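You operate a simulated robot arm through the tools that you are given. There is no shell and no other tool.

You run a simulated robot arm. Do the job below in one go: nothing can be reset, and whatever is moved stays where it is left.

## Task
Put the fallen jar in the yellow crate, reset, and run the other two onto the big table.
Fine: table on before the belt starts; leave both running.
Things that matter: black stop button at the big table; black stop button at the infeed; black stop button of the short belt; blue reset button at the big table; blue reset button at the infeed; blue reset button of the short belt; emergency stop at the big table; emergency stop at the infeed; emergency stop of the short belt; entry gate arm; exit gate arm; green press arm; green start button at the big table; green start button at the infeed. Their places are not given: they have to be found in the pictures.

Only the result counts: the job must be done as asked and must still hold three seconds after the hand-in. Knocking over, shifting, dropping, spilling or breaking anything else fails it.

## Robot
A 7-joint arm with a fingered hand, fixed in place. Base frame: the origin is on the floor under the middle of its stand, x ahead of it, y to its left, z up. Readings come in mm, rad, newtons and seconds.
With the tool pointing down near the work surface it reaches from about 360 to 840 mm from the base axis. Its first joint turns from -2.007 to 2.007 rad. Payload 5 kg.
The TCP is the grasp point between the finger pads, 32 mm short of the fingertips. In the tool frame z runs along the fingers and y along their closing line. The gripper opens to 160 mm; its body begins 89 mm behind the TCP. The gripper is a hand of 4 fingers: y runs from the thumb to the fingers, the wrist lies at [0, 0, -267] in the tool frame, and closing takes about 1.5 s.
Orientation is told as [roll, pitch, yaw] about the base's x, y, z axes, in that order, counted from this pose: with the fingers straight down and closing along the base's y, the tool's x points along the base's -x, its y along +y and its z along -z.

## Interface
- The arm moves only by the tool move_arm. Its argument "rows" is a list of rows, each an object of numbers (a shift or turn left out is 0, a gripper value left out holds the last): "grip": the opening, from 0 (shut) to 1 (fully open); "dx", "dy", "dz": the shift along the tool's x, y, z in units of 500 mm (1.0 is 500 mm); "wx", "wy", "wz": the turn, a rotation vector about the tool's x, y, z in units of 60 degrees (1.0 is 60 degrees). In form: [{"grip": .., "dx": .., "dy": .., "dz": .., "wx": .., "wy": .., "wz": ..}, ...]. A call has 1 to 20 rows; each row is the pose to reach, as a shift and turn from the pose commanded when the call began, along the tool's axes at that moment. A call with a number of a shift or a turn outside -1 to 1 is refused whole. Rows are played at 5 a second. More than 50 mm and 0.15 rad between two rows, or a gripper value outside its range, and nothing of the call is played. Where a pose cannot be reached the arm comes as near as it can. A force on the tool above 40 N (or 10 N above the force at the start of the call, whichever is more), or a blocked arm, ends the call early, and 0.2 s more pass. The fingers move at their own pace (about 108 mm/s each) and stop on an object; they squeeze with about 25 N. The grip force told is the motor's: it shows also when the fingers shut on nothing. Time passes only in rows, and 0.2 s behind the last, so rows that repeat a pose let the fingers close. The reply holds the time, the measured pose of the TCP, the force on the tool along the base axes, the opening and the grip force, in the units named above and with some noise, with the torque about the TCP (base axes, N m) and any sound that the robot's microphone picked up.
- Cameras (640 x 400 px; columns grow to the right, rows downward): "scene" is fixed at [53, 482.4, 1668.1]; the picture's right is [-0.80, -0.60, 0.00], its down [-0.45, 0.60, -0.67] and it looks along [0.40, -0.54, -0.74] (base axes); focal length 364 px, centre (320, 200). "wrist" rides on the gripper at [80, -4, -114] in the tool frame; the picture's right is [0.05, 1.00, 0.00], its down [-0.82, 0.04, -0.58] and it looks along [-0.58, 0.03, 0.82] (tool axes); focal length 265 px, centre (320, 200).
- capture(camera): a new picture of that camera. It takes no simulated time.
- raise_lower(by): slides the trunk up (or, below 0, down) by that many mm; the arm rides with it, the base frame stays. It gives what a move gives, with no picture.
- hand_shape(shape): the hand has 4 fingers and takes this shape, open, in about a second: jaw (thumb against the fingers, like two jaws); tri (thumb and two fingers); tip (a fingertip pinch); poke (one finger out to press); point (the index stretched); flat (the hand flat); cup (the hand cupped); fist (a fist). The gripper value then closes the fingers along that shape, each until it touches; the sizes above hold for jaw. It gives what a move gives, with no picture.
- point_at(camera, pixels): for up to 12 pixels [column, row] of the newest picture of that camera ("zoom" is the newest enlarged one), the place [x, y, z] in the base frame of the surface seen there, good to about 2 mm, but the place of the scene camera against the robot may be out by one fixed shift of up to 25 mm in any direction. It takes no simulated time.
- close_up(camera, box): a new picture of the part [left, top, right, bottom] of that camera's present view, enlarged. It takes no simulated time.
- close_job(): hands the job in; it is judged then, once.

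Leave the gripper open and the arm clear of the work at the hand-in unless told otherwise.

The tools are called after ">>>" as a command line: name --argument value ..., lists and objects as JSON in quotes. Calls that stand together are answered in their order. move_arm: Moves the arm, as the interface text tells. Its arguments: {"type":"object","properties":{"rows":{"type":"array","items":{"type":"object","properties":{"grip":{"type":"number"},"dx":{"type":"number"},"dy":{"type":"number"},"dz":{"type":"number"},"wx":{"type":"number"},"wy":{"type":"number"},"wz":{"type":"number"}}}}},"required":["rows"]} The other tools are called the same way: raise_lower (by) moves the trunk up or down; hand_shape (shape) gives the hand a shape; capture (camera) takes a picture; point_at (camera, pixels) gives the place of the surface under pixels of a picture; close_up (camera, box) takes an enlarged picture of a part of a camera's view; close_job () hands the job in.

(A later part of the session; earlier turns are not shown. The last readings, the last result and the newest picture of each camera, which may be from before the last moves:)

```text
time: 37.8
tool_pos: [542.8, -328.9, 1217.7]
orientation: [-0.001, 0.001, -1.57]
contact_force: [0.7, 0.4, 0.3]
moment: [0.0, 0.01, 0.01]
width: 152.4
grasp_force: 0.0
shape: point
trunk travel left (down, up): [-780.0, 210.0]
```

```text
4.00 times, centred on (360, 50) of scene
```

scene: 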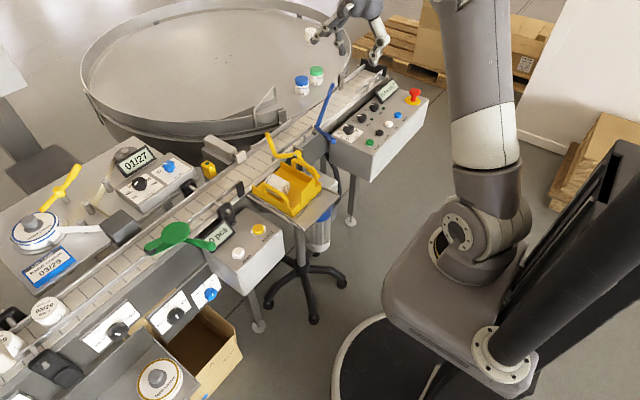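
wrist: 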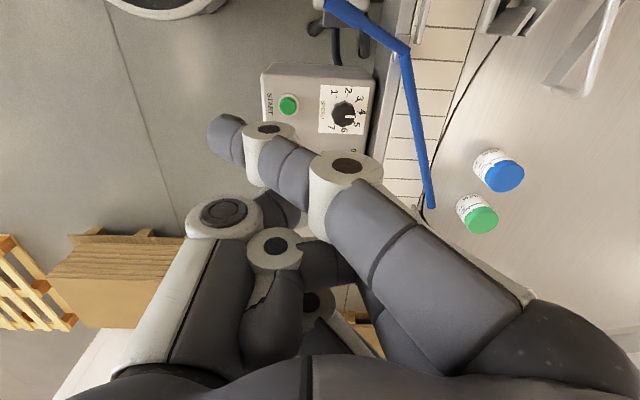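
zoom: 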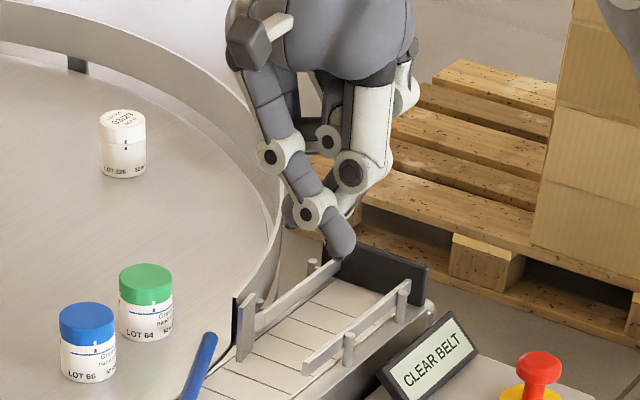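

"point" stretches the index finger. I'll measure its tip relative to the TCP.

>>> point_at --camera "wrist" --pixels '[[220, 128], [222, 140], [215, 135], [228, 155], [240, 140], [268, 130], [345, 165], [220, 215], [275, 245], [240, 125]]'

>>> point_at --camera "zoom" --pixels '[[340, 252], [345, 240], [325, 235], [350, 245], [312, 210], [335, 225], [285, 215], [350, 170]]'

```text
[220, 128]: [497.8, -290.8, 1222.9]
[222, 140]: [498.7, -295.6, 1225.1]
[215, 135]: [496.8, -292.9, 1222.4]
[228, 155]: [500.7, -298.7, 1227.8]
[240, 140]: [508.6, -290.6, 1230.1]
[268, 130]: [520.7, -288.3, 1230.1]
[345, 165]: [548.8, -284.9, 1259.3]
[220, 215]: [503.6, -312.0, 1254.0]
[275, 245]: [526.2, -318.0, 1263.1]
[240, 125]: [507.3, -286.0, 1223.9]
```

```text
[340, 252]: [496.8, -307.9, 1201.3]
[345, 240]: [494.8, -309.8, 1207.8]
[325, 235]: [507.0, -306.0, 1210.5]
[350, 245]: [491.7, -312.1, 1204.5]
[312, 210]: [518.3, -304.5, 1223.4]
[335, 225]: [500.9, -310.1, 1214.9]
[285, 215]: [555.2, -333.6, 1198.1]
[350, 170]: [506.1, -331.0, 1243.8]
```

In "point" the thumb tip hangs as low as the index, which is a poor pressing tool. I'll go back to "poke" and measure the pressing tip, also checking what the grip value does there.

>>> hand_shape --shape "poke"

>>> move_arm --rows '[{"grip": 0.0}, {"grip": 0.0}, {"grip": 0.0}, {"grip": 0.0}, {"grip": 0.0}]'

>>> capture --camera "wrist"

>>> close_up --camera "scene" --box '[280, 0, 440, 100]'

>>> point_at --camera "zoom" --pixels '[[300, 240], [305, 235], [295, 225], [310, 240], [320, 215], [350, 170], [260, 180], [290, 160], [325, 140], [230, 180], [300, 220], [340, 215]]'

```text
time: 38.7
tool_pos: [541.9, -328.5, 1217.9]
orientation: [0.0, 0.0, -1.57]
contact_force: [0.0, 0.4, 0.0]
moment: [-0.02, 0.02, 0.03]
width: 0.2
grasp_force: 0.1
shape: poke
trunk travel left (down, up): [-780.0, 210.0]
```

```text
time: 39.9
tool_pos: [541.7, -328.0, 1217.0]
orientation: [0.001, -0.001, -1.571]
contact_force: [0.2, -0.3, 0.4]
moment: [-0.01, 0.01, -0.02]
width: 0.0
grasp_force: 24.9
shape: jaw
trunk travel left (down, up): [-780.0, 210.0]
```

```text
taken
```

wrist: 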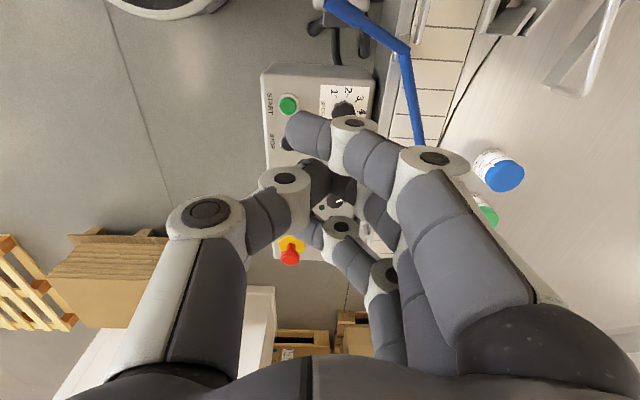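

```text
4.00 times, centred on (360, 50) of scene
```

zoom: 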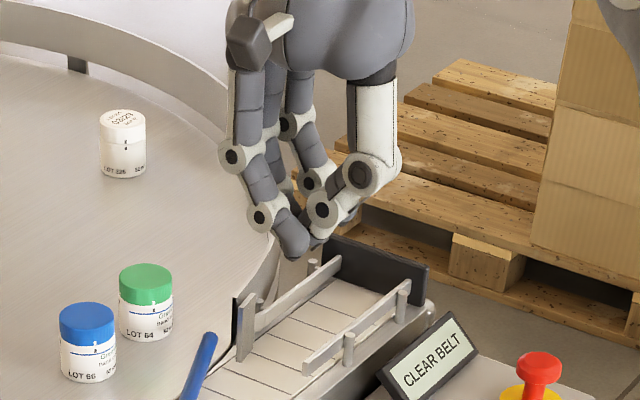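

```text
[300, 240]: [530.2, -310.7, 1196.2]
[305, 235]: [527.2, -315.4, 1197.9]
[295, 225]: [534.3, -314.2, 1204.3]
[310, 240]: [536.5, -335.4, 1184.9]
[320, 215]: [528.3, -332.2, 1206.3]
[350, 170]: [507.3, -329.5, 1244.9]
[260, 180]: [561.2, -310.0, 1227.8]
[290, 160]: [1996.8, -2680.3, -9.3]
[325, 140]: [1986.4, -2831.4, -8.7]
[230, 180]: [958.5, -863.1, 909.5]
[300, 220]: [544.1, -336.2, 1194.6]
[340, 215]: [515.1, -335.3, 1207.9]
```

Sending a grip value turned "poke" back into jaw, so in poke I must leave the grip out. I'll re-form poke and measure its lowest tip.

>>> hand_shape --shape "poke"

>>> capture --camera "wrist"

>>> close_up --camera "scene" --box '[310, 10, 406, 70]'

>>> point_at --camera "zoom" --pixels '[[230, 340], [240, 350], [210, 320], [260, 330], [250, 300], [330, 190], [150, 220], [190, 170], [250, 130], [280, 270], [230, 300], [90, 220]]'

```text
time: 40.8
tool_pos: [541.6, -328.4, 1216.6]
orientation: [-0.001, 0.001, -1.572]
contact_force: [-0.2, 0.6, -0.4]
moment: [0.0, -0.01, 0.02]
width: 0.0
grasp_force: 0.2
shape: poke
trunk travel left (down, up): [-780.0, 210.0]
```

```text
taken
```

wrist: 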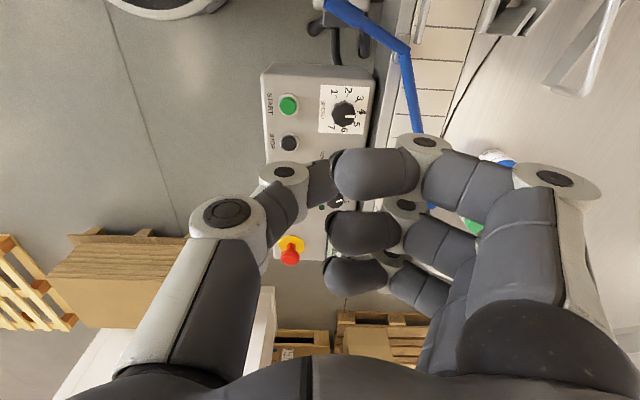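

```text
6.67 times, centred on (358, 40) of scene
```

zoom: 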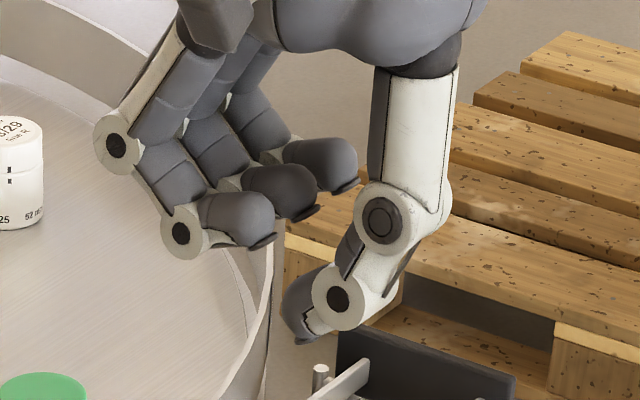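

```text
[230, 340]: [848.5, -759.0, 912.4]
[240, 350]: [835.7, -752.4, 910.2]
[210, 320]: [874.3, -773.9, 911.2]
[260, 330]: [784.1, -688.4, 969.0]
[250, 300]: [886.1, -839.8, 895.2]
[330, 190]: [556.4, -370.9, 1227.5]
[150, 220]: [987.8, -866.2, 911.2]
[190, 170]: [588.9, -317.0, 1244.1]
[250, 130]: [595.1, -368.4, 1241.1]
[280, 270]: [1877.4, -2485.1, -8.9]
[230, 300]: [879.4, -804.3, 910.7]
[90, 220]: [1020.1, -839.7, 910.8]
```

>>> point_at --camera "zoom" --pixels '[[300, 332], [292, 315], [288, 300], [300, 285], [312, 325], [338, 298], [380, 222], [260, 240], [300, 212], [345, 185], [180, 232], [303, 338]]'

>>> point_at --camera "wrist" --pixels '[[320, 175], [325, 190], [315, 200], [285, 172], [310, 165], [340, 170], [330, 165], [375, 175], [225, 212]]'

```text
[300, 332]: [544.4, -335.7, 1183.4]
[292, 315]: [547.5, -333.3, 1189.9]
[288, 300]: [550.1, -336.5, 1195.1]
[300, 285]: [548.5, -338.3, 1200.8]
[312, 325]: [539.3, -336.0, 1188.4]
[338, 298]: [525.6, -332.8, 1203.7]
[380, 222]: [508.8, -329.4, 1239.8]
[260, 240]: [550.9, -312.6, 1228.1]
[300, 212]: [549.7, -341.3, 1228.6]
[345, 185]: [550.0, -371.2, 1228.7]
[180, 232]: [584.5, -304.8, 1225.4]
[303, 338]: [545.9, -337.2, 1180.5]
```

```text
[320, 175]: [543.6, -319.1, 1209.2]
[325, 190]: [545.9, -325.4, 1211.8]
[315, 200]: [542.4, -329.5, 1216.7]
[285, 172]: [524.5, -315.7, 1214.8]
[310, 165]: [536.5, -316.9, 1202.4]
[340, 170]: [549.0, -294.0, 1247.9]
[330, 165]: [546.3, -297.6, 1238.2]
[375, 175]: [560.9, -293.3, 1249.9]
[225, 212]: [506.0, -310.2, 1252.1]
```

In poke the thumb tip is the pressing point. It is nearly on the TCP axis with its bottom about 26 mm below the TCP, and everything else is at least 48 mm higher. Now I'll move over the blue RESET at ≈(492.5, −563.5), leaving the grip out.

>>> move_arm --rows '[{"dx": -0.08, "dy": -0.017}, {"dx": -0.16, "dy": -0.034}, {"dx": -0.24, "dy": -0.05}, {"dx": -0.32, "dy": -0.067}, {"dx": -0.4, "dy": -0.084}, {"dx": -0.471, "dy": -0.098}]'

>>> capture --camera "wrist"

```text
time: 42.2
tool_pos: [491.1, -569.6, 1216.2]
orientation: [0.0, 0.003, -1.571]
contact_force: [0.1, 0.0, -0.7]
moment: [0.04, 0.01, 0.01]
width: 0.1
grasp_force: 0.1
shape: poke
trunk travel left (down, up): [-780.0, 210.0]
```

```text
taken
```

wrist: 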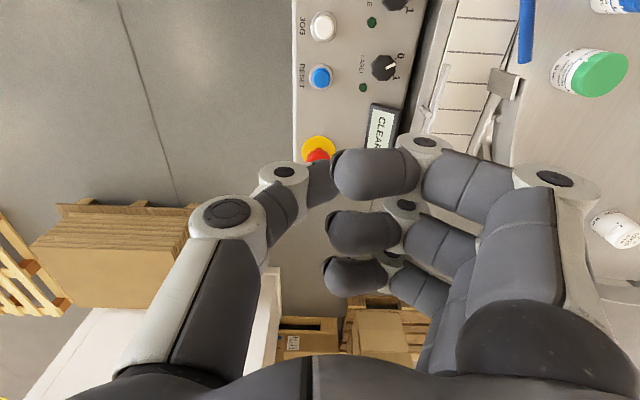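

The hand is above the RESET area and still in poke. I'll re-measure RESET near (320,76) from here before going lower.

>>> close_up --camera "wrist" --box '[285, 40, 365, 110]'

>>> point_at --camera "wrist" --pixels '[[320, 76], [320, 74], [318, 78], [323, 27], [323, 25], [318, 150], [309, 180], [310, 190], [383, 68]]'

>>> raise_lower --by -230

>>> capture --camera "wrist"

>>> close_up --camera "scene" --box '[330, 40, 458, 140]'

```text
5.71 times, centred on (325, 75) of wrist
```

zoom: 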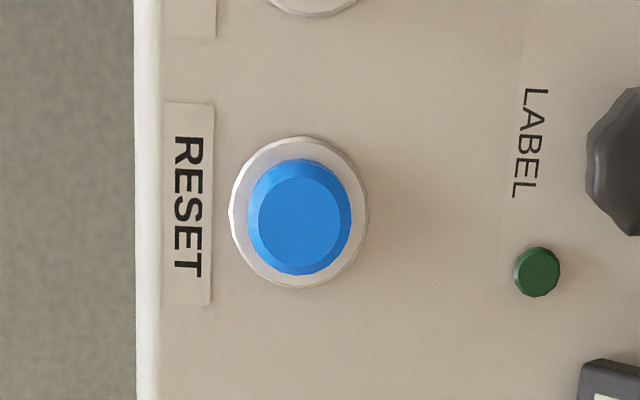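

```text
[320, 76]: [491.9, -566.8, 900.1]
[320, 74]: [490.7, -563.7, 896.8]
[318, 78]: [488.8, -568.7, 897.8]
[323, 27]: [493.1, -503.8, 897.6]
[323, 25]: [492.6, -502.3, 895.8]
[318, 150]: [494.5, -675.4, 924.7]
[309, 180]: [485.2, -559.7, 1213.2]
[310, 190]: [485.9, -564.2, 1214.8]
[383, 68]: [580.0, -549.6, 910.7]
```

```text
time: 44.6
tool_pos: [490.8, -568.1, 987.8]
orientation: [0.0, 0.0, -1.572]
contact_force: [0.6, 0.2, 0.4]
moment: [0.02, -0.02, -0.01]
width: 0.0
grasp_force: 0.0
shape: poke
trunk travel left (down, up): [-550.0, 440.0]
```

```text
taken
```

wrist: 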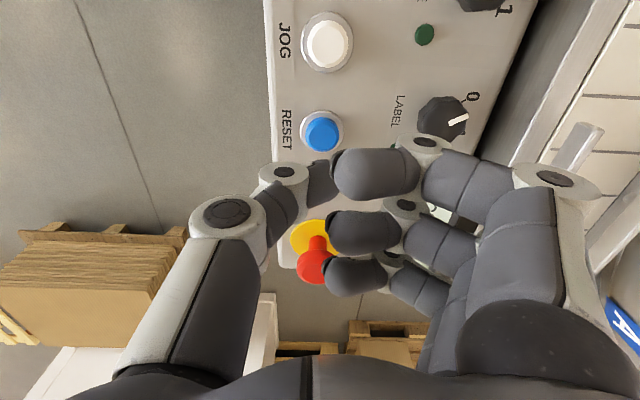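

```text
4.00 times, centred on (394, 90) of scene
```

zoom: 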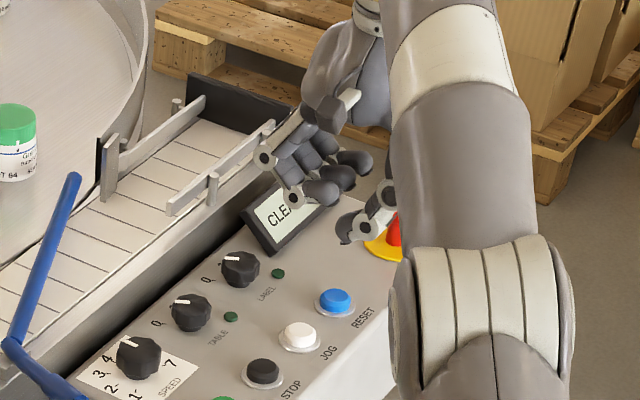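

RESET's centre is (491, −565). Before going lower I need the display board's position relative to the curled fingers.

>>> point_at --camera "zoom" --pixels '[[255, 215], [268, 240], [245, 210], [272, 252], [300, 215], [290, 225], [320, 192], [292, 198], [265, 158], [348, 232], [355, 160], [320, 140]]'

>>> point_at --camera "wrist" --pixels '[[425, 143], [405, 205], [385, 256], [440, 215], [470, 205], [550, 178], [375, 175], [360, 235], [350, 280], [440, 180], [316, 265], [316, 235]]'

```text
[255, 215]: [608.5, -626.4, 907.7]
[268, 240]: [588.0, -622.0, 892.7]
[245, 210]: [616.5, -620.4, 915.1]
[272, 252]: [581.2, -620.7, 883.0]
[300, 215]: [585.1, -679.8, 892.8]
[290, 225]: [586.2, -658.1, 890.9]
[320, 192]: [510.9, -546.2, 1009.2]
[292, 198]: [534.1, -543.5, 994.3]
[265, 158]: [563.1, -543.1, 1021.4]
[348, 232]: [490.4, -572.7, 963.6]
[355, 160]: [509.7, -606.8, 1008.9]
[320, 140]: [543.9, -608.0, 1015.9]
```

```text
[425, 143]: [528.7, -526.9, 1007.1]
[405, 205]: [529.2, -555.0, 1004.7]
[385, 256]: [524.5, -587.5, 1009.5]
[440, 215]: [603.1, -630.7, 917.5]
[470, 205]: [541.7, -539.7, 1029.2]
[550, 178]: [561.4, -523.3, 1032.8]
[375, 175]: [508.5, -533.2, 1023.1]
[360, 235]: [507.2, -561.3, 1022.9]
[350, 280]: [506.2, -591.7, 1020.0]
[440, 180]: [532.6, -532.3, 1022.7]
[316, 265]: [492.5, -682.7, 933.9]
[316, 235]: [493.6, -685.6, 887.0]
```

The display sits at x 581–625, y −608…−680, z<935, clear of the curled fingers. I'll descend to about 6 mm above the button, shifting 3 mm to centre the tip.

>>> move_arm --rows '[{"dx": 0.006, "dy": -0.006, "dz": 0.04}, {"dx": 0.006, "dy": -0.006, "dz": 0.08}, {"dx": 0.006, "dy": -0.006, "dz": 0.105}, {"dx": 0.006, "dy": -0.006, "dz": 0.114}]'

>>> capture --camera "wrist"

>>> close_up --camera "scene" --box '[360, 80, 440, 140]'

>>> close_up --camera "wrist" --box '[255, 120, 383, 230]'

```text
time: 45.6
tool_pos: [487.2, -565.3, 931.2]
orientation: [0.002, 0.001, -1.572]
contact_force: [0.3, -1.3, 0.6]
moment: [0.01, 0.02, 0.01]
width: 0.0
grasp_force: 0.0
shape: poke
trunk travel left (down, up): [-550.0, 440.0]
```

```text
taken
```

wrist: 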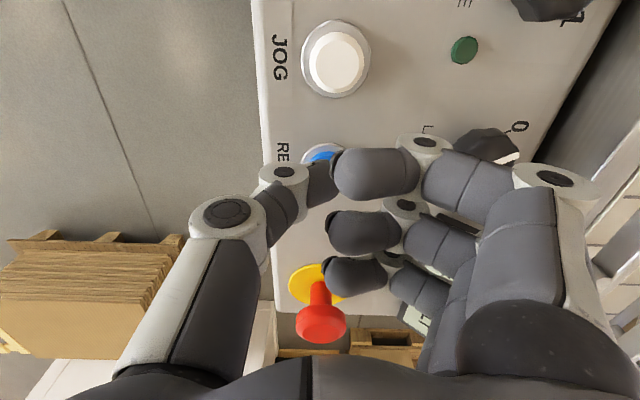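

```text
6.67 times, centred on (400, 110) of scene
```

zoom: 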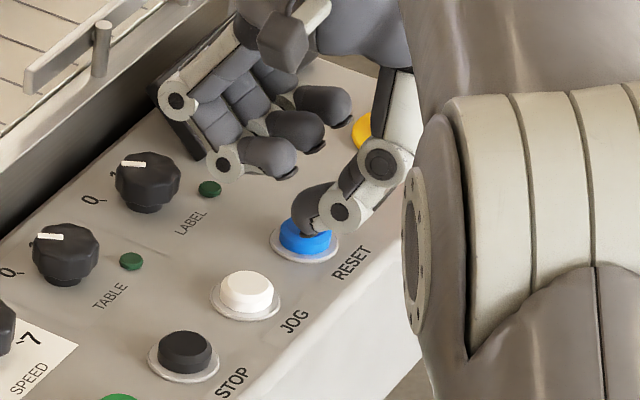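

```text
3.64 times, centred on (319, 175) of wrist
```

zoom: 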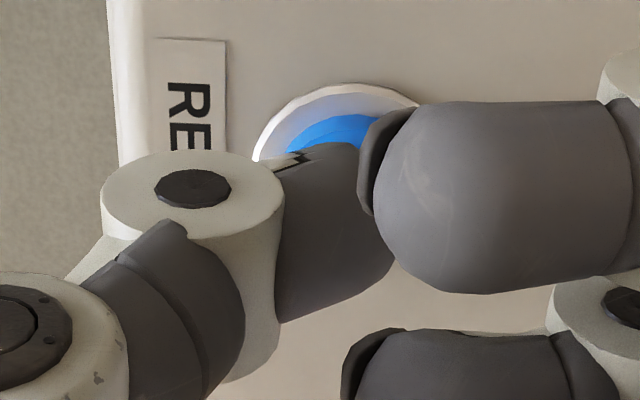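

The tip is right over the blue button. First I'll check how close the arm's elbow is to the panel front (scene about (420,122)), then press.

>>> point_at --camera "scene" --pixels '[[419, 122], [414, 112], [414, 135], [425, 140], [440, 150], [416, 145], [420, 155], [430, 165]]'

>>> move_arm --rows '[{"dz": 0.008}, {"dz": 0.014}, {"dz": 0.018}, {"dz": 0.021}, {"dz": 0.021}]'

>>> capture --camera "scene"

```text
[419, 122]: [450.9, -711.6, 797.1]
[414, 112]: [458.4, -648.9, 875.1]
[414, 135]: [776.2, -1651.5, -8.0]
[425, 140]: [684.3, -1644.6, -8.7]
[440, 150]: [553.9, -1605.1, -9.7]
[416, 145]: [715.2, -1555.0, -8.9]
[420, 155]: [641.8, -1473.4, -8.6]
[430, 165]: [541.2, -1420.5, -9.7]
```

```text
time: 46.8
tool_pos: [486.5, -565.2, 922.8]
orientation: [0.003, -0.002, -1.569]
contact_force: [0.4, -1.8, 12.7]
moment: [-0.08, -0.11, -0.03]
width: 0.0
grasp_force: 0.0
shape: poke
trunk travel left (down, up): [-550.0, 440.0]
heard: click
```

```text
taken
```

scene: 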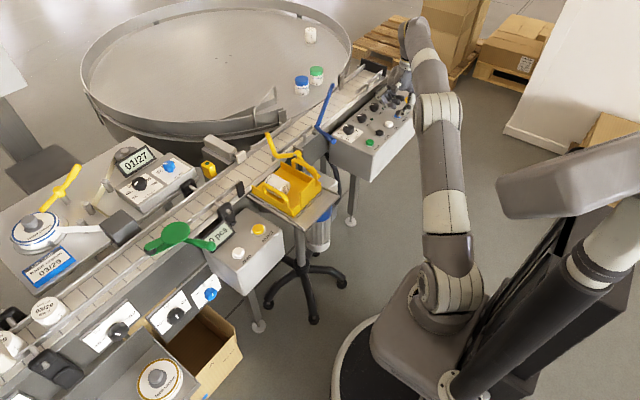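

I heard a click with 12.7 N on the button, so RESET was pressed. I'll lift off and check the display.

>>> move_arm --rows '[{"dz": -0.02}, {"dz": -0.06}, {"dz": -0.12}, {"dz": -0.18}, {"dz": -0.24}]'

>>> close_up --camera "scene" --box '[330, 60, 442, 150]'

>>> capture --camera "wrist"

```text
time: 48.0
tool_pos: [487.1, -562.8, 1011.5]
orientation: [0.001, 0.0, -1.573]
contact_force: [0.8, 0.9, 0.5]
moment: [0.02, -0.08, 0.0]
width: 0.1
grasp_force: 0.1
shape: poke
out of reach, approached as far as the arm can: row 5
trunk travel left (down, up): [-550.0, 440.0]
```

```text
4.44 times, centred on (386, 105) of scene
```

zoom: 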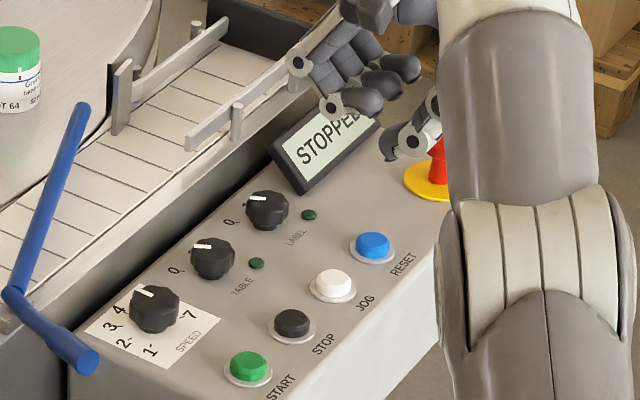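

```text
taken
```

wrist: 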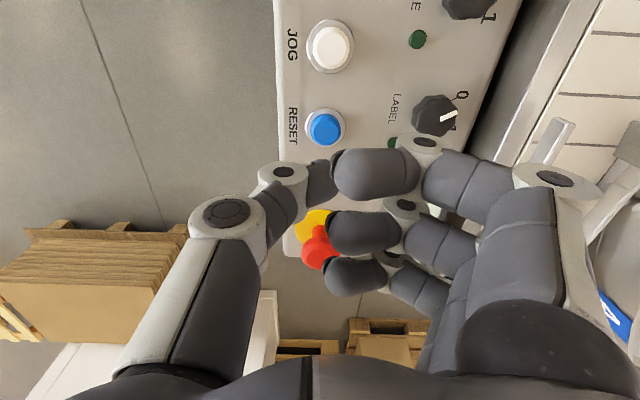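

The display now reads "STOPPED", so the reset worked. Next is the TABLE knob, which I'll turn with the jaw grip. I'll raise up first and check the belt frame next to the panel.

>>> raise_lower --by 170

>>> capture --camera "wrist"

>>> hand_shape --shape "jaw"

```text
time: 49.9
tool_pos: [487.3, -562.1, 1180.5]
orientation: [0.0, 0.001, -1.571]
contact_force: [0.9, 0.1, 0.5]
moment: [0.02, -0.01, 0.04]
width: 0.3
grasp_force: 0.1
shape: poke
trunk travel left (down, up): [-720.0, 270.0]
```

```text
taken
```

wrist: 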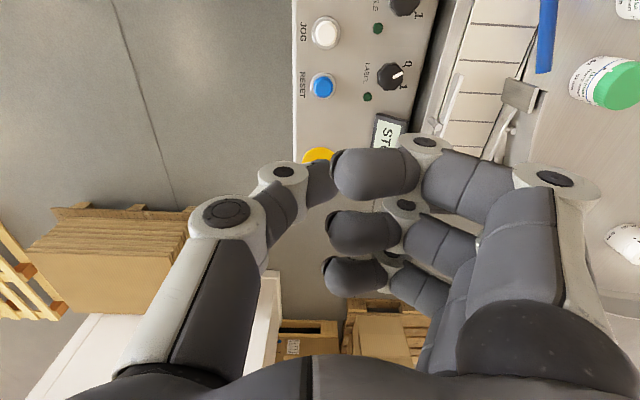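

```text
time: 50.8
tool_pos: [488.0, -562.7, 1180.7]
orientation: [0.0, 0.0, -1.572]
contact_force: [-0.4, -0.4, 0.2]
moment: [-0.01, -0.01, -0.01]
width: 160.0
grasp_force: 0.1
shape: jaw
trunk travel left (down, up): [-720.0, 270.0]
```

>>> point_at --camera "wrist" --pixels '[[432, 30], [438, 30], [445, 30], [455, 30], [470, 30], [425, 60], [437, 90], [445, 90], [455, 100], [404, 4], [376, 29], [389, 78]]'

>>> close_up --camera "scene" --box '[310, 60, 422, 150]'

```text
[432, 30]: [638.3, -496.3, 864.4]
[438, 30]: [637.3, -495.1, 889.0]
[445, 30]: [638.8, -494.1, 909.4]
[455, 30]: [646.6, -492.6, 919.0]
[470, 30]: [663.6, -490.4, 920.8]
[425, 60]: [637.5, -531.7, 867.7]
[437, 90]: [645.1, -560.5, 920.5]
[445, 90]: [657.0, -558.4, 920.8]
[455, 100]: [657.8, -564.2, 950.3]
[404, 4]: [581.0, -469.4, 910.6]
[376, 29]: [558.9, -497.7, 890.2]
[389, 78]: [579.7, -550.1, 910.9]
```

```text
4.44 times, centred on (366, 105) of scene
```

zoom: 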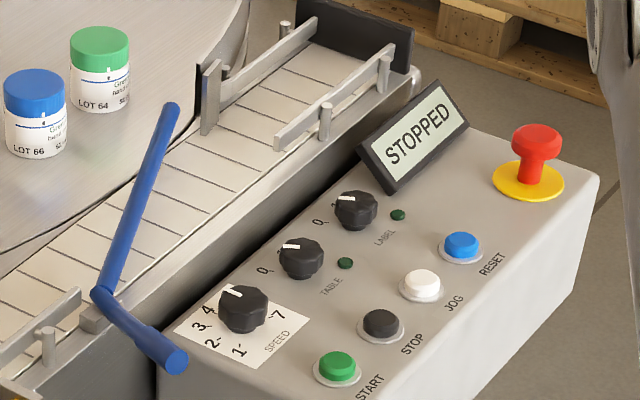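

The belt frame stands at x≥637.5 with its top at z 920. Starting the knob turn at yaw +60° and ending at 0° keeps all finger corners within x≤625. I'll move above the knob while turning the hand to +60°.

>>> move_arm --rows '[{"dx": 0.026, "dy": 0.024, "wz": -0.122, "grip": 0.45}, {"dx": 0.052, "dy": 0.048, "wz": -0.244, "grip": 0.45}, {"dx": 0.078, "dy": 0.072, "wz": -0.366, "grip": 0.45}, {"dx": 0.104, "dy": 0.096, "wz": -0.488, "grip": 0.45}, {"dx": 0.13, "dy": 0.12, "wz": -0.61, "grip": 0.45}, {"dx": 0.156, "dy": 0.144, "wz": -0.732, "grip": 0.45}, {"dx": 0.182, "dy": 0.168, "wz": -0.854, "grip": 0.45}, {"dx": 0.202, "dy": 0.19, "wz": -0.976, "grip": 0.45}]'

>>> move_arm --rows '[{"wz": -0.122}, {"wz": -0.244}, {"wz": -0.366}, {"wz": -0.488}, {"wz": -0.61}, {"wz": -0.732}, {"wz": -0.854}, {"wz": -0.976}]'

>>> capture --camera "wrist"

```text
time: 52.6
tool_pos: [584.0, -461.8, 1180.9]
orientation: [0.001, 0.0, -0.548]
contact_force: [0.6, 0.3, 1.1]
moment: [0.02, -0.02, 0.02]
width: 72.8
grasp_force: 0.1
shape: jaw
trunk travel left (down, up): [-720.0, 270.0]
```

```text
time: 54.4
tool_pos: [537.3, -465.5, 1186.0]
orientation: [0.004, -0.002, 0.165]
contact_force: [-0.1, 0.6, 0.1]
moment: [-0.05, -0.04, 0.04]
width: 72.7
grasp_force: 0.1
shape: jaw
out of reach, approached as far as the arm can: row 5, 6, 7, 8
trunk travel left (down, up): [-720.0, 270.0]
```

```text
taken
```

wrist: 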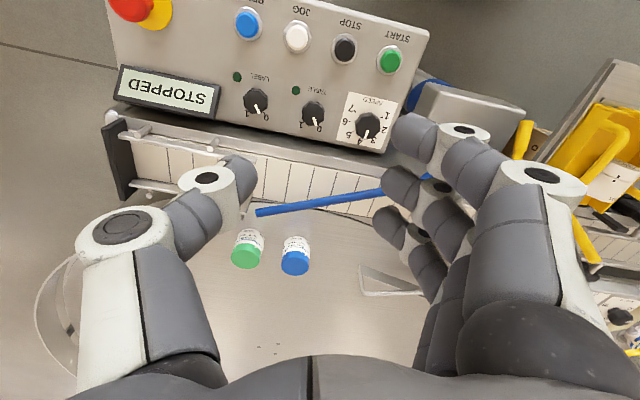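

The arm can't yaw to +60° here; the wrist limit is near 0°. The other way round, with yaw from −180° to −240°, puts the fingers on the −y/−x side and only the narrow thumb toward the belt. I'll turn back in free air and test how far it goes.

>>> move_arm --rows '[{"wz": 0.122}, {"wz": 0.244}, {"wz": 0.366}, {"wz": 0.488}, {"wz": 0.61}, {"wz": 0.732}, {"wz": 0.854}, {"wz": 0.976}]'

>>> move_arm --rows '[{"wz": 0.122}, {"wz": 0.244}, {"wz": 0.366}, {"wz": 0.488}, {"wz": 0.61}, {"wz": 0.732}, {"wz": 0.854}, {"wz": 0.976}]'

>>> move_arm --rows '[{"wz": 0.122}, {"wz": 0.244}, {"wz": 0.366}, {"wz": 0.488}, {"wz": 0.61}, {"wz": 0.732}, {"wz": 0.854}, {"wz": 0.976}]'

```text
time: 56.2
tool_pos: [541.0, -465.7, 1182.4]
orientation: [0.003, 0.004, -0.858]
contact_force: [-0.9, -0.1, 0.0]
moment: [-0.03, 0.0, -0.09]
width: 72.0
grasp_force: 0.2
shape: jaw
trunk travel left (down, up): [-720.0, 270.0]
```

```text
time: 58.0
tool_pos: [540.3, -466.0, 1183.1]
orientation: [-0.002, 0.004, -1.883]
contact_force: [0.4, -0.3, -0.2]
moment: [-0.01, -0.01, 0.03]
width: 72.3
grasp_force: 0.1
shape: jaw
trunk travel left (down, up): [-720.0, 270.0]
```

```text
time: 59.8
tool_pos: [540.2, -466.1, 1181.2]
orientation: [-0.006, -0.001, -2.903]
contact_force: [0.4, -1.1, -0.3]
moment: [0.0, 0.03, 0.0]
width: 72.3
grasp_force: 0.0
shape: jaw
trunk travel left (down, up): [-720.0, 270.0]
```

−166° is reached without trouble. I'll test further toward −240°.

>>> move_arm --rows '[{"wz": 0.122}, {"wz": 0.244}, {"wz": 0.366}, {"wz": 0.488}, {"wz": 0.61}, {"wz": 0.732}, {"wz": 0.854}, {"wz": 0.976}]'

>>> move_arm --rows '[{"wz": 0.122}, {"wz": 0.244}, {"wz": 0.366}, {"wz": 0.42}]'

>>> capture --camera "wrist"

```text
time: 61.6
tool_pos: [538.6, -466.5, 1182.5]
orientation: [-0.004, -0.003, 2.356]
contact_force: [0.3, -0.2, 0.1]
moment: [0.0, -0.02, -0.02]
width: 72.2
grasp_force: 0.2
shape: jaw
trunk travel left (down, up): [-720.0, 270.0]
```

```text
time: 62.6
tool_pos: [540.1, -466.3, 1182.0]
orientation: [-0.003, -0.005, 1.917]
contact_force: [0.1, -0.5, -0.3]
moment: [-0.02, 0.03, 0.0]
width: 72.3
grasp_force: 0.0
shape: jaw
trunk travel left (down, up): [-720.0, 270.0]
```

```text
taken
```

wrist: 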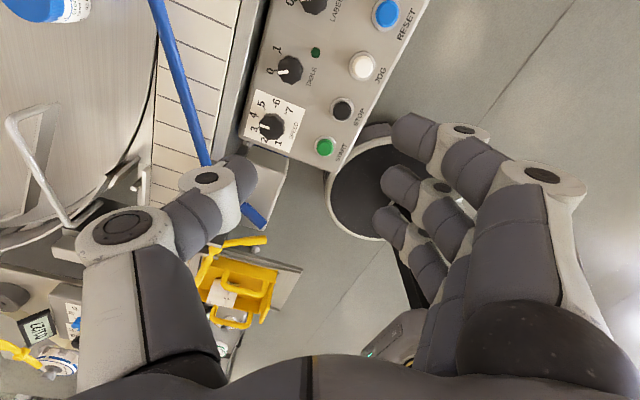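

The hand reaches −250° fine. So I'll grip the knob at yaw −170° and turn to about −232°. I'm moving above the knob now and turning back to −170°.

>>> move_arm --rows '[{"dx": 0.003, "dy": -0.012, "wz": -0.122, "grip": 0.36}, {"dx": 0.006, "dy": -0.024, "wz": -0.244, "grip": 0.36}, {"dx": 0.009, "dy": -0.036, "wz": -0.366, "grip": 0.36}, {"dx": 0.012, "dy": -0.048, "wz": -0.488, "grip": 0.36}, {"dx": 0.015, "dy": -0.06, "wz": -0.61, "grip": 0.36}, {"dx": 0.018, "dy": -0.072, "wz": -0.732, "grip": 0.36}, {"dx": 0.0215, "dy": -0.0837, "wz": -0.854, "grip": 0.36}, {"dx": 0.0215, "dy": -0.0837, "wz": -0.976, "grip": 0.36}]'

>>> move_arm --rows '[{"wz": -0.12, "grip": 0.36}, {"wz": -0.24, "grip": 0.36}, {"wz": -0.36, "grip": 0.36}, {"wz": -0.36, "grip": 0.36}]'

>>> capture --camera "wrist"

```text
time: 64.4
tool_pos: [582.9, -461.0, 1183.6]
orientation: [-0.007, -0.001, 2.945]
contact_force: [-0.7, 0.3, 1.4]
moment: [-0.01, -0.02, -0.01]
width: 58.3
grasp_force: 0.1
shape: jaw
trunk travel left (down, up): [-720.0, 270.0]
```

```text
time: 65.4
tool_pos: [584.2, -461.5, 1183.1]
orientation: [-0.006, 0.0, -2.965]
contact_force: [-0.6, -0.6, 0.0]
moment: [0.01, 0.01, 0.0]
width: 58.3
grasp_force: 0.0
shape: jaw
trunk travel left (down, up): [-720.0, 270.0]
```

```text
taken
```

wrist: 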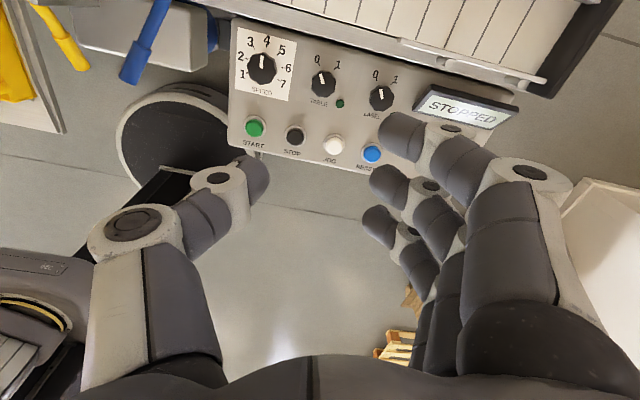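

Now the camera looks back from the belt side and the panel reads upright. I'll enlarge the TABLE knob at (323,83) and measure its centre and pointer.

>>> close_up --camera "wrist" --box '[291, 50, 355, 114]'

>>> point_at --camera "zoom" --pixels '[[320, 190], [270, 190], [370, 190], [320, 150], [320, 240], [250, 100], [420, 120], [315, 200], [325, 170], [440, 290], [255, 120], [405, 140]]'

```text
6.25 times, centred on (323, 82) of wrist
```

zoom: 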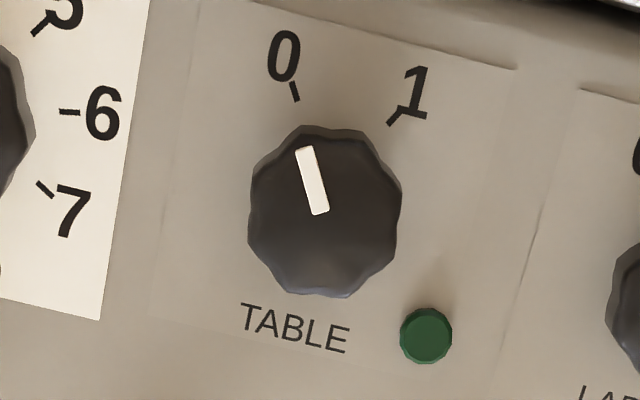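

```text
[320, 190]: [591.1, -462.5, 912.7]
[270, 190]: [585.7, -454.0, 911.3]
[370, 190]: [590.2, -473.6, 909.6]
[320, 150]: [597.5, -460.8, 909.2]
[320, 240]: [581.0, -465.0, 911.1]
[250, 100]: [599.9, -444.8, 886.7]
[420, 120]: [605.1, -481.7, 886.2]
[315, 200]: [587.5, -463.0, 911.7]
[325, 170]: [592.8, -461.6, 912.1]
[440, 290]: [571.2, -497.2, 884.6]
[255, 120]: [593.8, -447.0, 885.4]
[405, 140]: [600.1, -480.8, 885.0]
```

The pointer is at 0 (about 27–30° left) and the 1 tick is about 30° to the right, so the turn is 60° clockwise. The knob centre is ≈(584,−463). I'll lower the trunk by 220 mm so the fingertips stay above the knob, then look.

>>> raise_lower --by -215

>>> capture --camera "wrist"

>>> close_up --camera "scene" --box '[310, 50, 422, 150]'

```text
time: 67.7
tool_pos: [582.6, -461.1, 966.1]
orientation: [-0.006, -0.001, -2.964]
contact_force: [-0.8, 0.2, -0.3]
moment: [0.01, -0.01, 0.02]
width: 58.0
grasp_force: 0.1
shape: jaw
trunk travel left (down, up): [-505.0, 485.0]
```

```text
taken
```

wrist: 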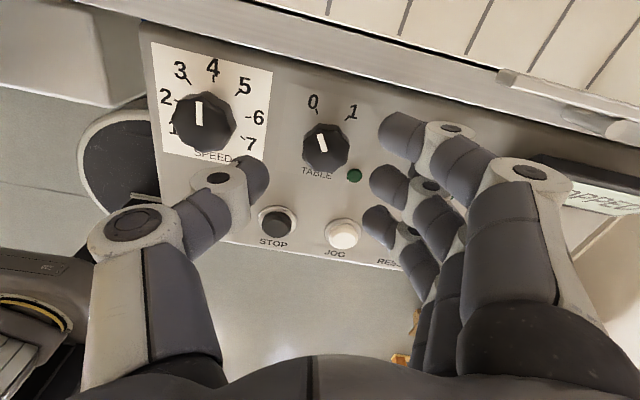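

```text
4.00 times, centred on (366, 100) of scene
```

zoom: 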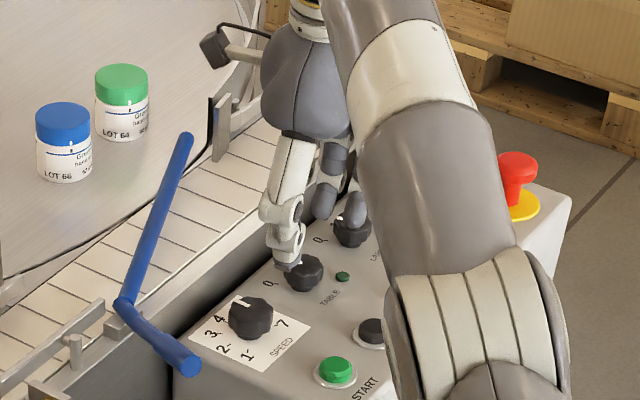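

The knob appears centred between thumb and fingers at (325,150). A closer measurement before the last descent:

>>> close_up --camera "wrist" --box '[280, 80, 376, 200]'

>>> point_at --camera "wrist" --pixels '[[305, 148], [347, 148], [325, 130], [325, 168], [325, 148], [315, 148], [335, 148], [388, 185], [258, 182], [262, 172], [375, 180], [405, 130]]'

```text
3.33 times, centred on (328, 140) of wrist
```

zoom: 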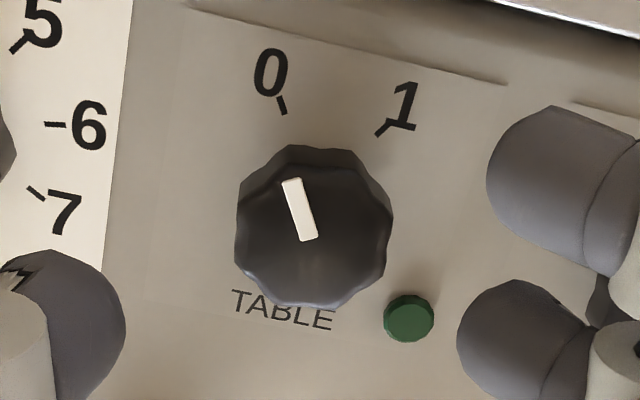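

```text
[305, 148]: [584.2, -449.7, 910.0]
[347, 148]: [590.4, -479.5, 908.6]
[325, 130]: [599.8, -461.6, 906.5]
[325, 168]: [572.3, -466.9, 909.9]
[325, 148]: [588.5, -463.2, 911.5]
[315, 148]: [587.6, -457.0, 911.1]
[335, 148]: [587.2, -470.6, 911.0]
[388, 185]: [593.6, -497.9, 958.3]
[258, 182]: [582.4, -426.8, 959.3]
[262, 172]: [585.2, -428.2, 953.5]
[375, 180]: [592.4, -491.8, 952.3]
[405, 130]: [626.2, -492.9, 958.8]
```

>>> point_at --camera "wrist" --pixels '[[450, 128], [430, 125], [440, 115], [470, 150], [530, 172], [400, 118], [218, 178], [205, 190], [130, 222], [110, 225], [430, 186], [408, 232]]'

```text
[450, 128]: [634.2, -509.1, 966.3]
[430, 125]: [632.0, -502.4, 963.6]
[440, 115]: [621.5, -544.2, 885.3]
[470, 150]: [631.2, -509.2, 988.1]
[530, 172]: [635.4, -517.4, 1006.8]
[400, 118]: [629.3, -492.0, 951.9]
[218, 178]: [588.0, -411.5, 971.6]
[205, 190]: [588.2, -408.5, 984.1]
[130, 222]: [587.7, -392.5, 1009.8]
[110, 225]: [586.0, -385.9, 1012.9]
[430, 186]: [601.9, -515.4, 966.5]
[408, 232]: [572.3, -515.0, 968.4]
```

The index joint would pass close to the belt frame at this yaw. So I'll rotate to about −177°, shift (+3, −3) mm onto the knob axis, and go down only to TCP z≈929. Tips will be at about 897, overlapping the knob by about 14 mm, with joints above the frame's top edge.

>>> move_arm --rows '[{"dx": 0.005, "dy": 0.007, "wz": 0.12, "grip": 0.34}, {"dx": 0.005, "dy": 0.007, "wz": 0.12, "dz": 0.02, "grip": 0.34}, {"dx": 0.005, "dy": 0.007, "wz": 0.12, "dz": 0.04, "grip": 0.34}, {"dx": 0.005, "dy": 0.007, "wz": 0.12, "dz": 0.055, "grip": 0.34}, {"dx": 0.005, "dy": 0.007, "wz": 0.12, "dz": 0.067, "grip": 0.34}, {"dx": 0.005, "dy": 0.007, "wz": 0.12, "dz": 0.074, "grip": 0.34}]'

>>> capture --camera "wrist"

>>> close_up --camera "scene" --box '[320, 80, 400, 150]'

```text
time: 69.1
tool_pos: [585.8, -463.3, 930.0]
orientation: [-0.004, 0.001, -3.093]
contact_force: [-0.7, 0.8, -0.5]
moment: [-0.02, 0.01, -0.01]
width: 54.9
grasp_force: 0.0
shape: jaw
trunk travel left (down, up): [-505.0, 485.0]
```

```text
taken
```

wrist: 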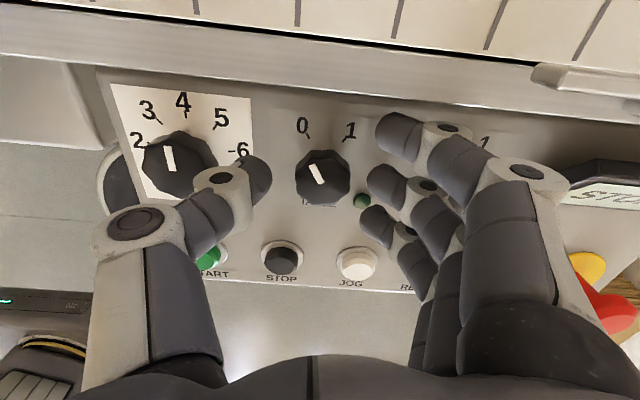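

```text
5.71 times, centred on (360, 115) of scene
```

zoom: 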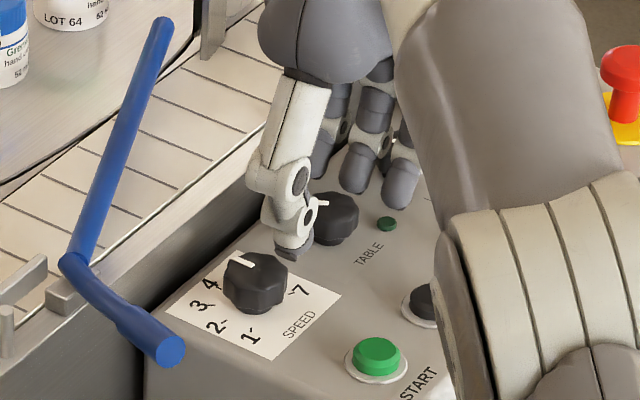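

The knob sits centred between thumb and middle finger. I'll close on it gently.

>>> move_arm --rows '[{"grip": 0.28}, {"grip": 0.22}, {"grip": 0.16}, {"grip": 0.12}, {"grip": 0.12}, {"grip": 0.12}]'

>>> capture --camera "wrist"

>>> close_up --camera "scene" --box '[320, 80, 400, 150]'

```text
time: 70.5
tool_pos: [586.2, -461.1, 928.6]
orientation: [-0.006, 0.0, -3.088]
contact_force: [-3.4, 9.2, -1.5]
moment: [0.08, 0.05, 0.0]
width: 9.2
grasp_force: 25.3
shape: jaw
trunk travel left (down, up): [-505.0, 485.0]
```

```text
taken
```

wrist: 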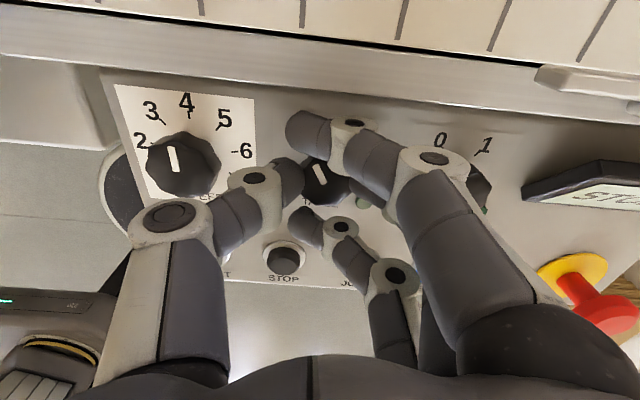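

```text
5.71 times, centred on (360, 115) of scene
```

zoom: 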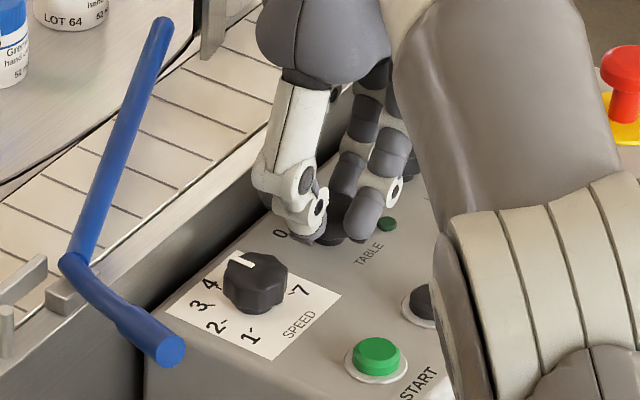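

>>> close_up --camera "wrist" --box '[260, 100, 420, 260]'

>>> close_up --camera "scene" --box '[345, 95, 385, 125]'

```text
2.50 times, centred on (340, 180) of wrist
```

zoom: 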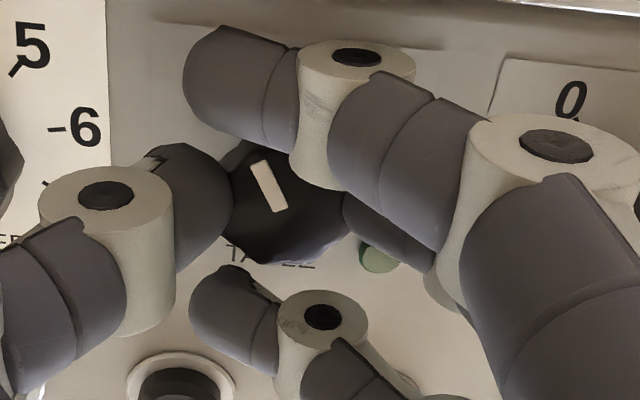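

```text
13.33 times, centred on (365, 110) of scene
```

zoom: 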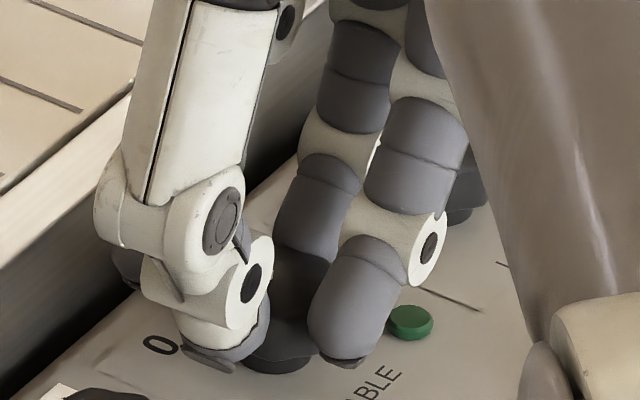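

The knob is held between thumb and middle finger, with the pointer still on 0. Now I'll turn clockwise 60° about the knob axis.

>>> move_arm --rows '[{"wz": 0.1, "grip": 0.12}, {"wz": 0.2, "grip": 0.12}, {"wz": 0.3, "grip": 0.12}, {"wz": 0.4, "grip": 0.12}, {"wz": 0.5, "grip": 0.12}, {"wz": 0.6, "grip": 0.12}, {"wz": 0.7, "grip": 0.12}, {"wz": 0.8, "grip": 0.12}, {"wz": 0.9, "grip": 0.12}, {"wz": 1.0, "grip": 0.12}, {"wz": 1.0, "grip": 0.12}]'

>>> capture --camera "wrist"

>>> close_up --camera "wrist" --box '[240, 80, 440, 260]'

>>> capture --camera "scene"

```text
time: 72.9
tool_pos: [585.7, -464.5, 929.2]
orientation: [-0.003, -0.003, 2.146]
contact_force: [24.3, -8.4, 10.9]
moment: [-0.2, -0.52, 0.04]
width: 9.7
grasp_force: 25.4
shape: jaw
trunk travel left (down, up): [-505.0, 485.0]
```

```text
taken
```

wrist: 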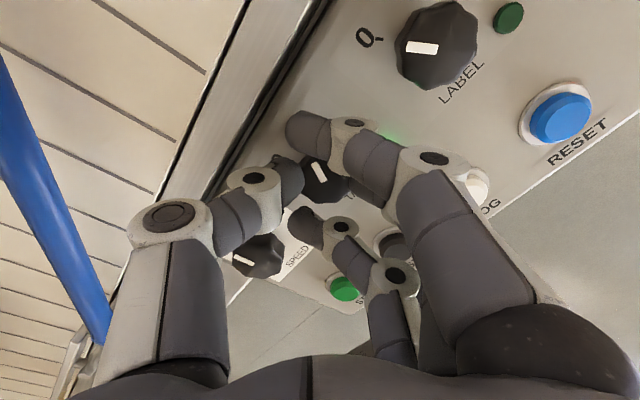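

```text
2.22 times, centred on (340, 170) of wrist
```

zoom: 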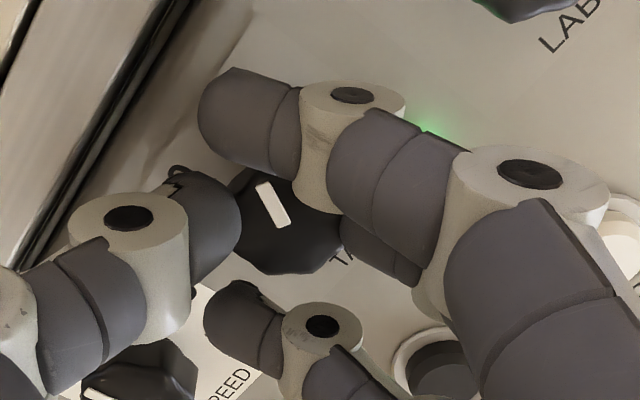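

```text
taken
```

scene: 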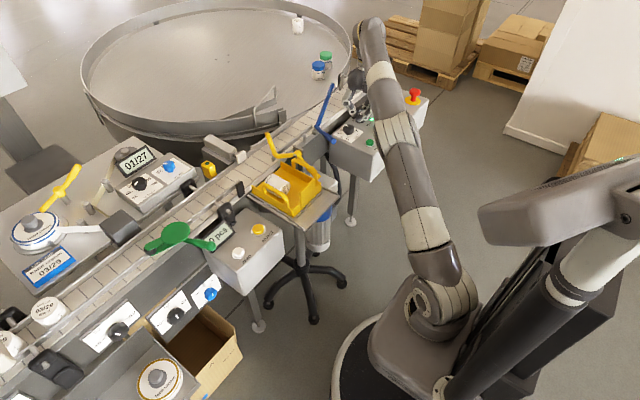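

The TABLE lamp glows green and the jars on the big table have moved, so the table is running. There is about 24 N of side force from the grip, so I'll open just enough to release and then lift.

>>> move_arm --rows '[{"grip": 0.18}, {"grip": 0.22}, {"grip": 0.26}, {"grip": 0.28}, {"grip": 0.28}]'

>>> capture --camera "wrist"

>>> close_up --camera "wrist" --box '[220, 80, 420, 260]'

```text
time: 74.1
tool_pos: [585.0, -464.8, 929.0]
orientation: [-0.001, -0.004, 2.144]
contact_force: [-0.4, 0.3, 0.5]
moment: [-0.02, 0.0, 0.01]
width: 44.2
grasp_force: 0.0
shape: jaw
trunk travel left (down, up): [-505.0, 485.0]
```

```text
taken
```

wrist: 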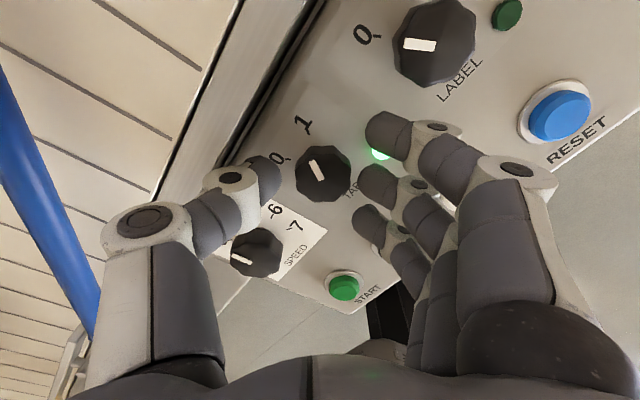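

```text
2.22 times, centred on (320, 170) of wrist
```

zoom: 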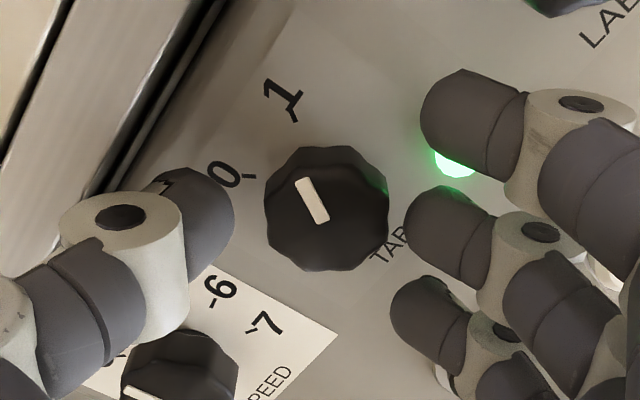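

The pointer is on 1 and the lamp is lit. I'll lift off straight up, then raise the trunk.

>>> move_arm --rows '[{"dz": -0.03}, {"dz": -0.07}, {"dz": -0.11}, {"dz": -0.14}]'

>>> raise_lower --by 180

>>> close_up --camera "scene" --box '[240, 20, 432, 160]'

>>> capture --camera "wrist"

```text
time: 75.1
tool_pos: [578.2, -459.1, 990.7]
orientation: [-0.001, -0.005, 2.146]
contact_force: [0.4, -0.5, -0.7]
moment: [0.05, 0.07, -0.01]
width: 44.3
grasp_force: 0.0
shape: jaw
out of reach, approached as far as the arm can: row 3, 4
trunk travel left (down, up): [-505.0, 485.0]
```

```text
time: 77.1
tool_pos: [577.8, -459.6, 1171.8]
orientation: [-0.001, -0.003, 2.143]
contact_force: [1.3, 0.2, -0.1]
moment: [0.02, 0.02, -0.02]
width: 44.3
grasp_force: 0.0
shape: jaw
trunk travel left (down, up): [-685.0, 305.0]
```

```text
2.86 times, centred on (336, 90) of scene
```

zoom: 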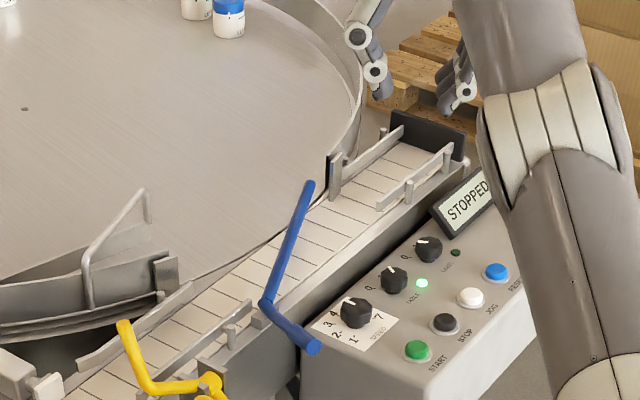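

```text
taken
```

wrist: 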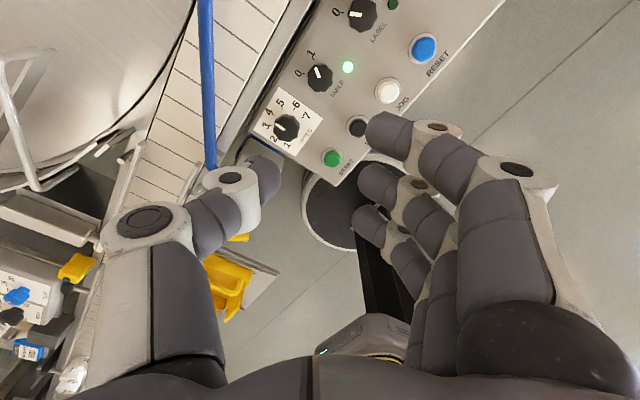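

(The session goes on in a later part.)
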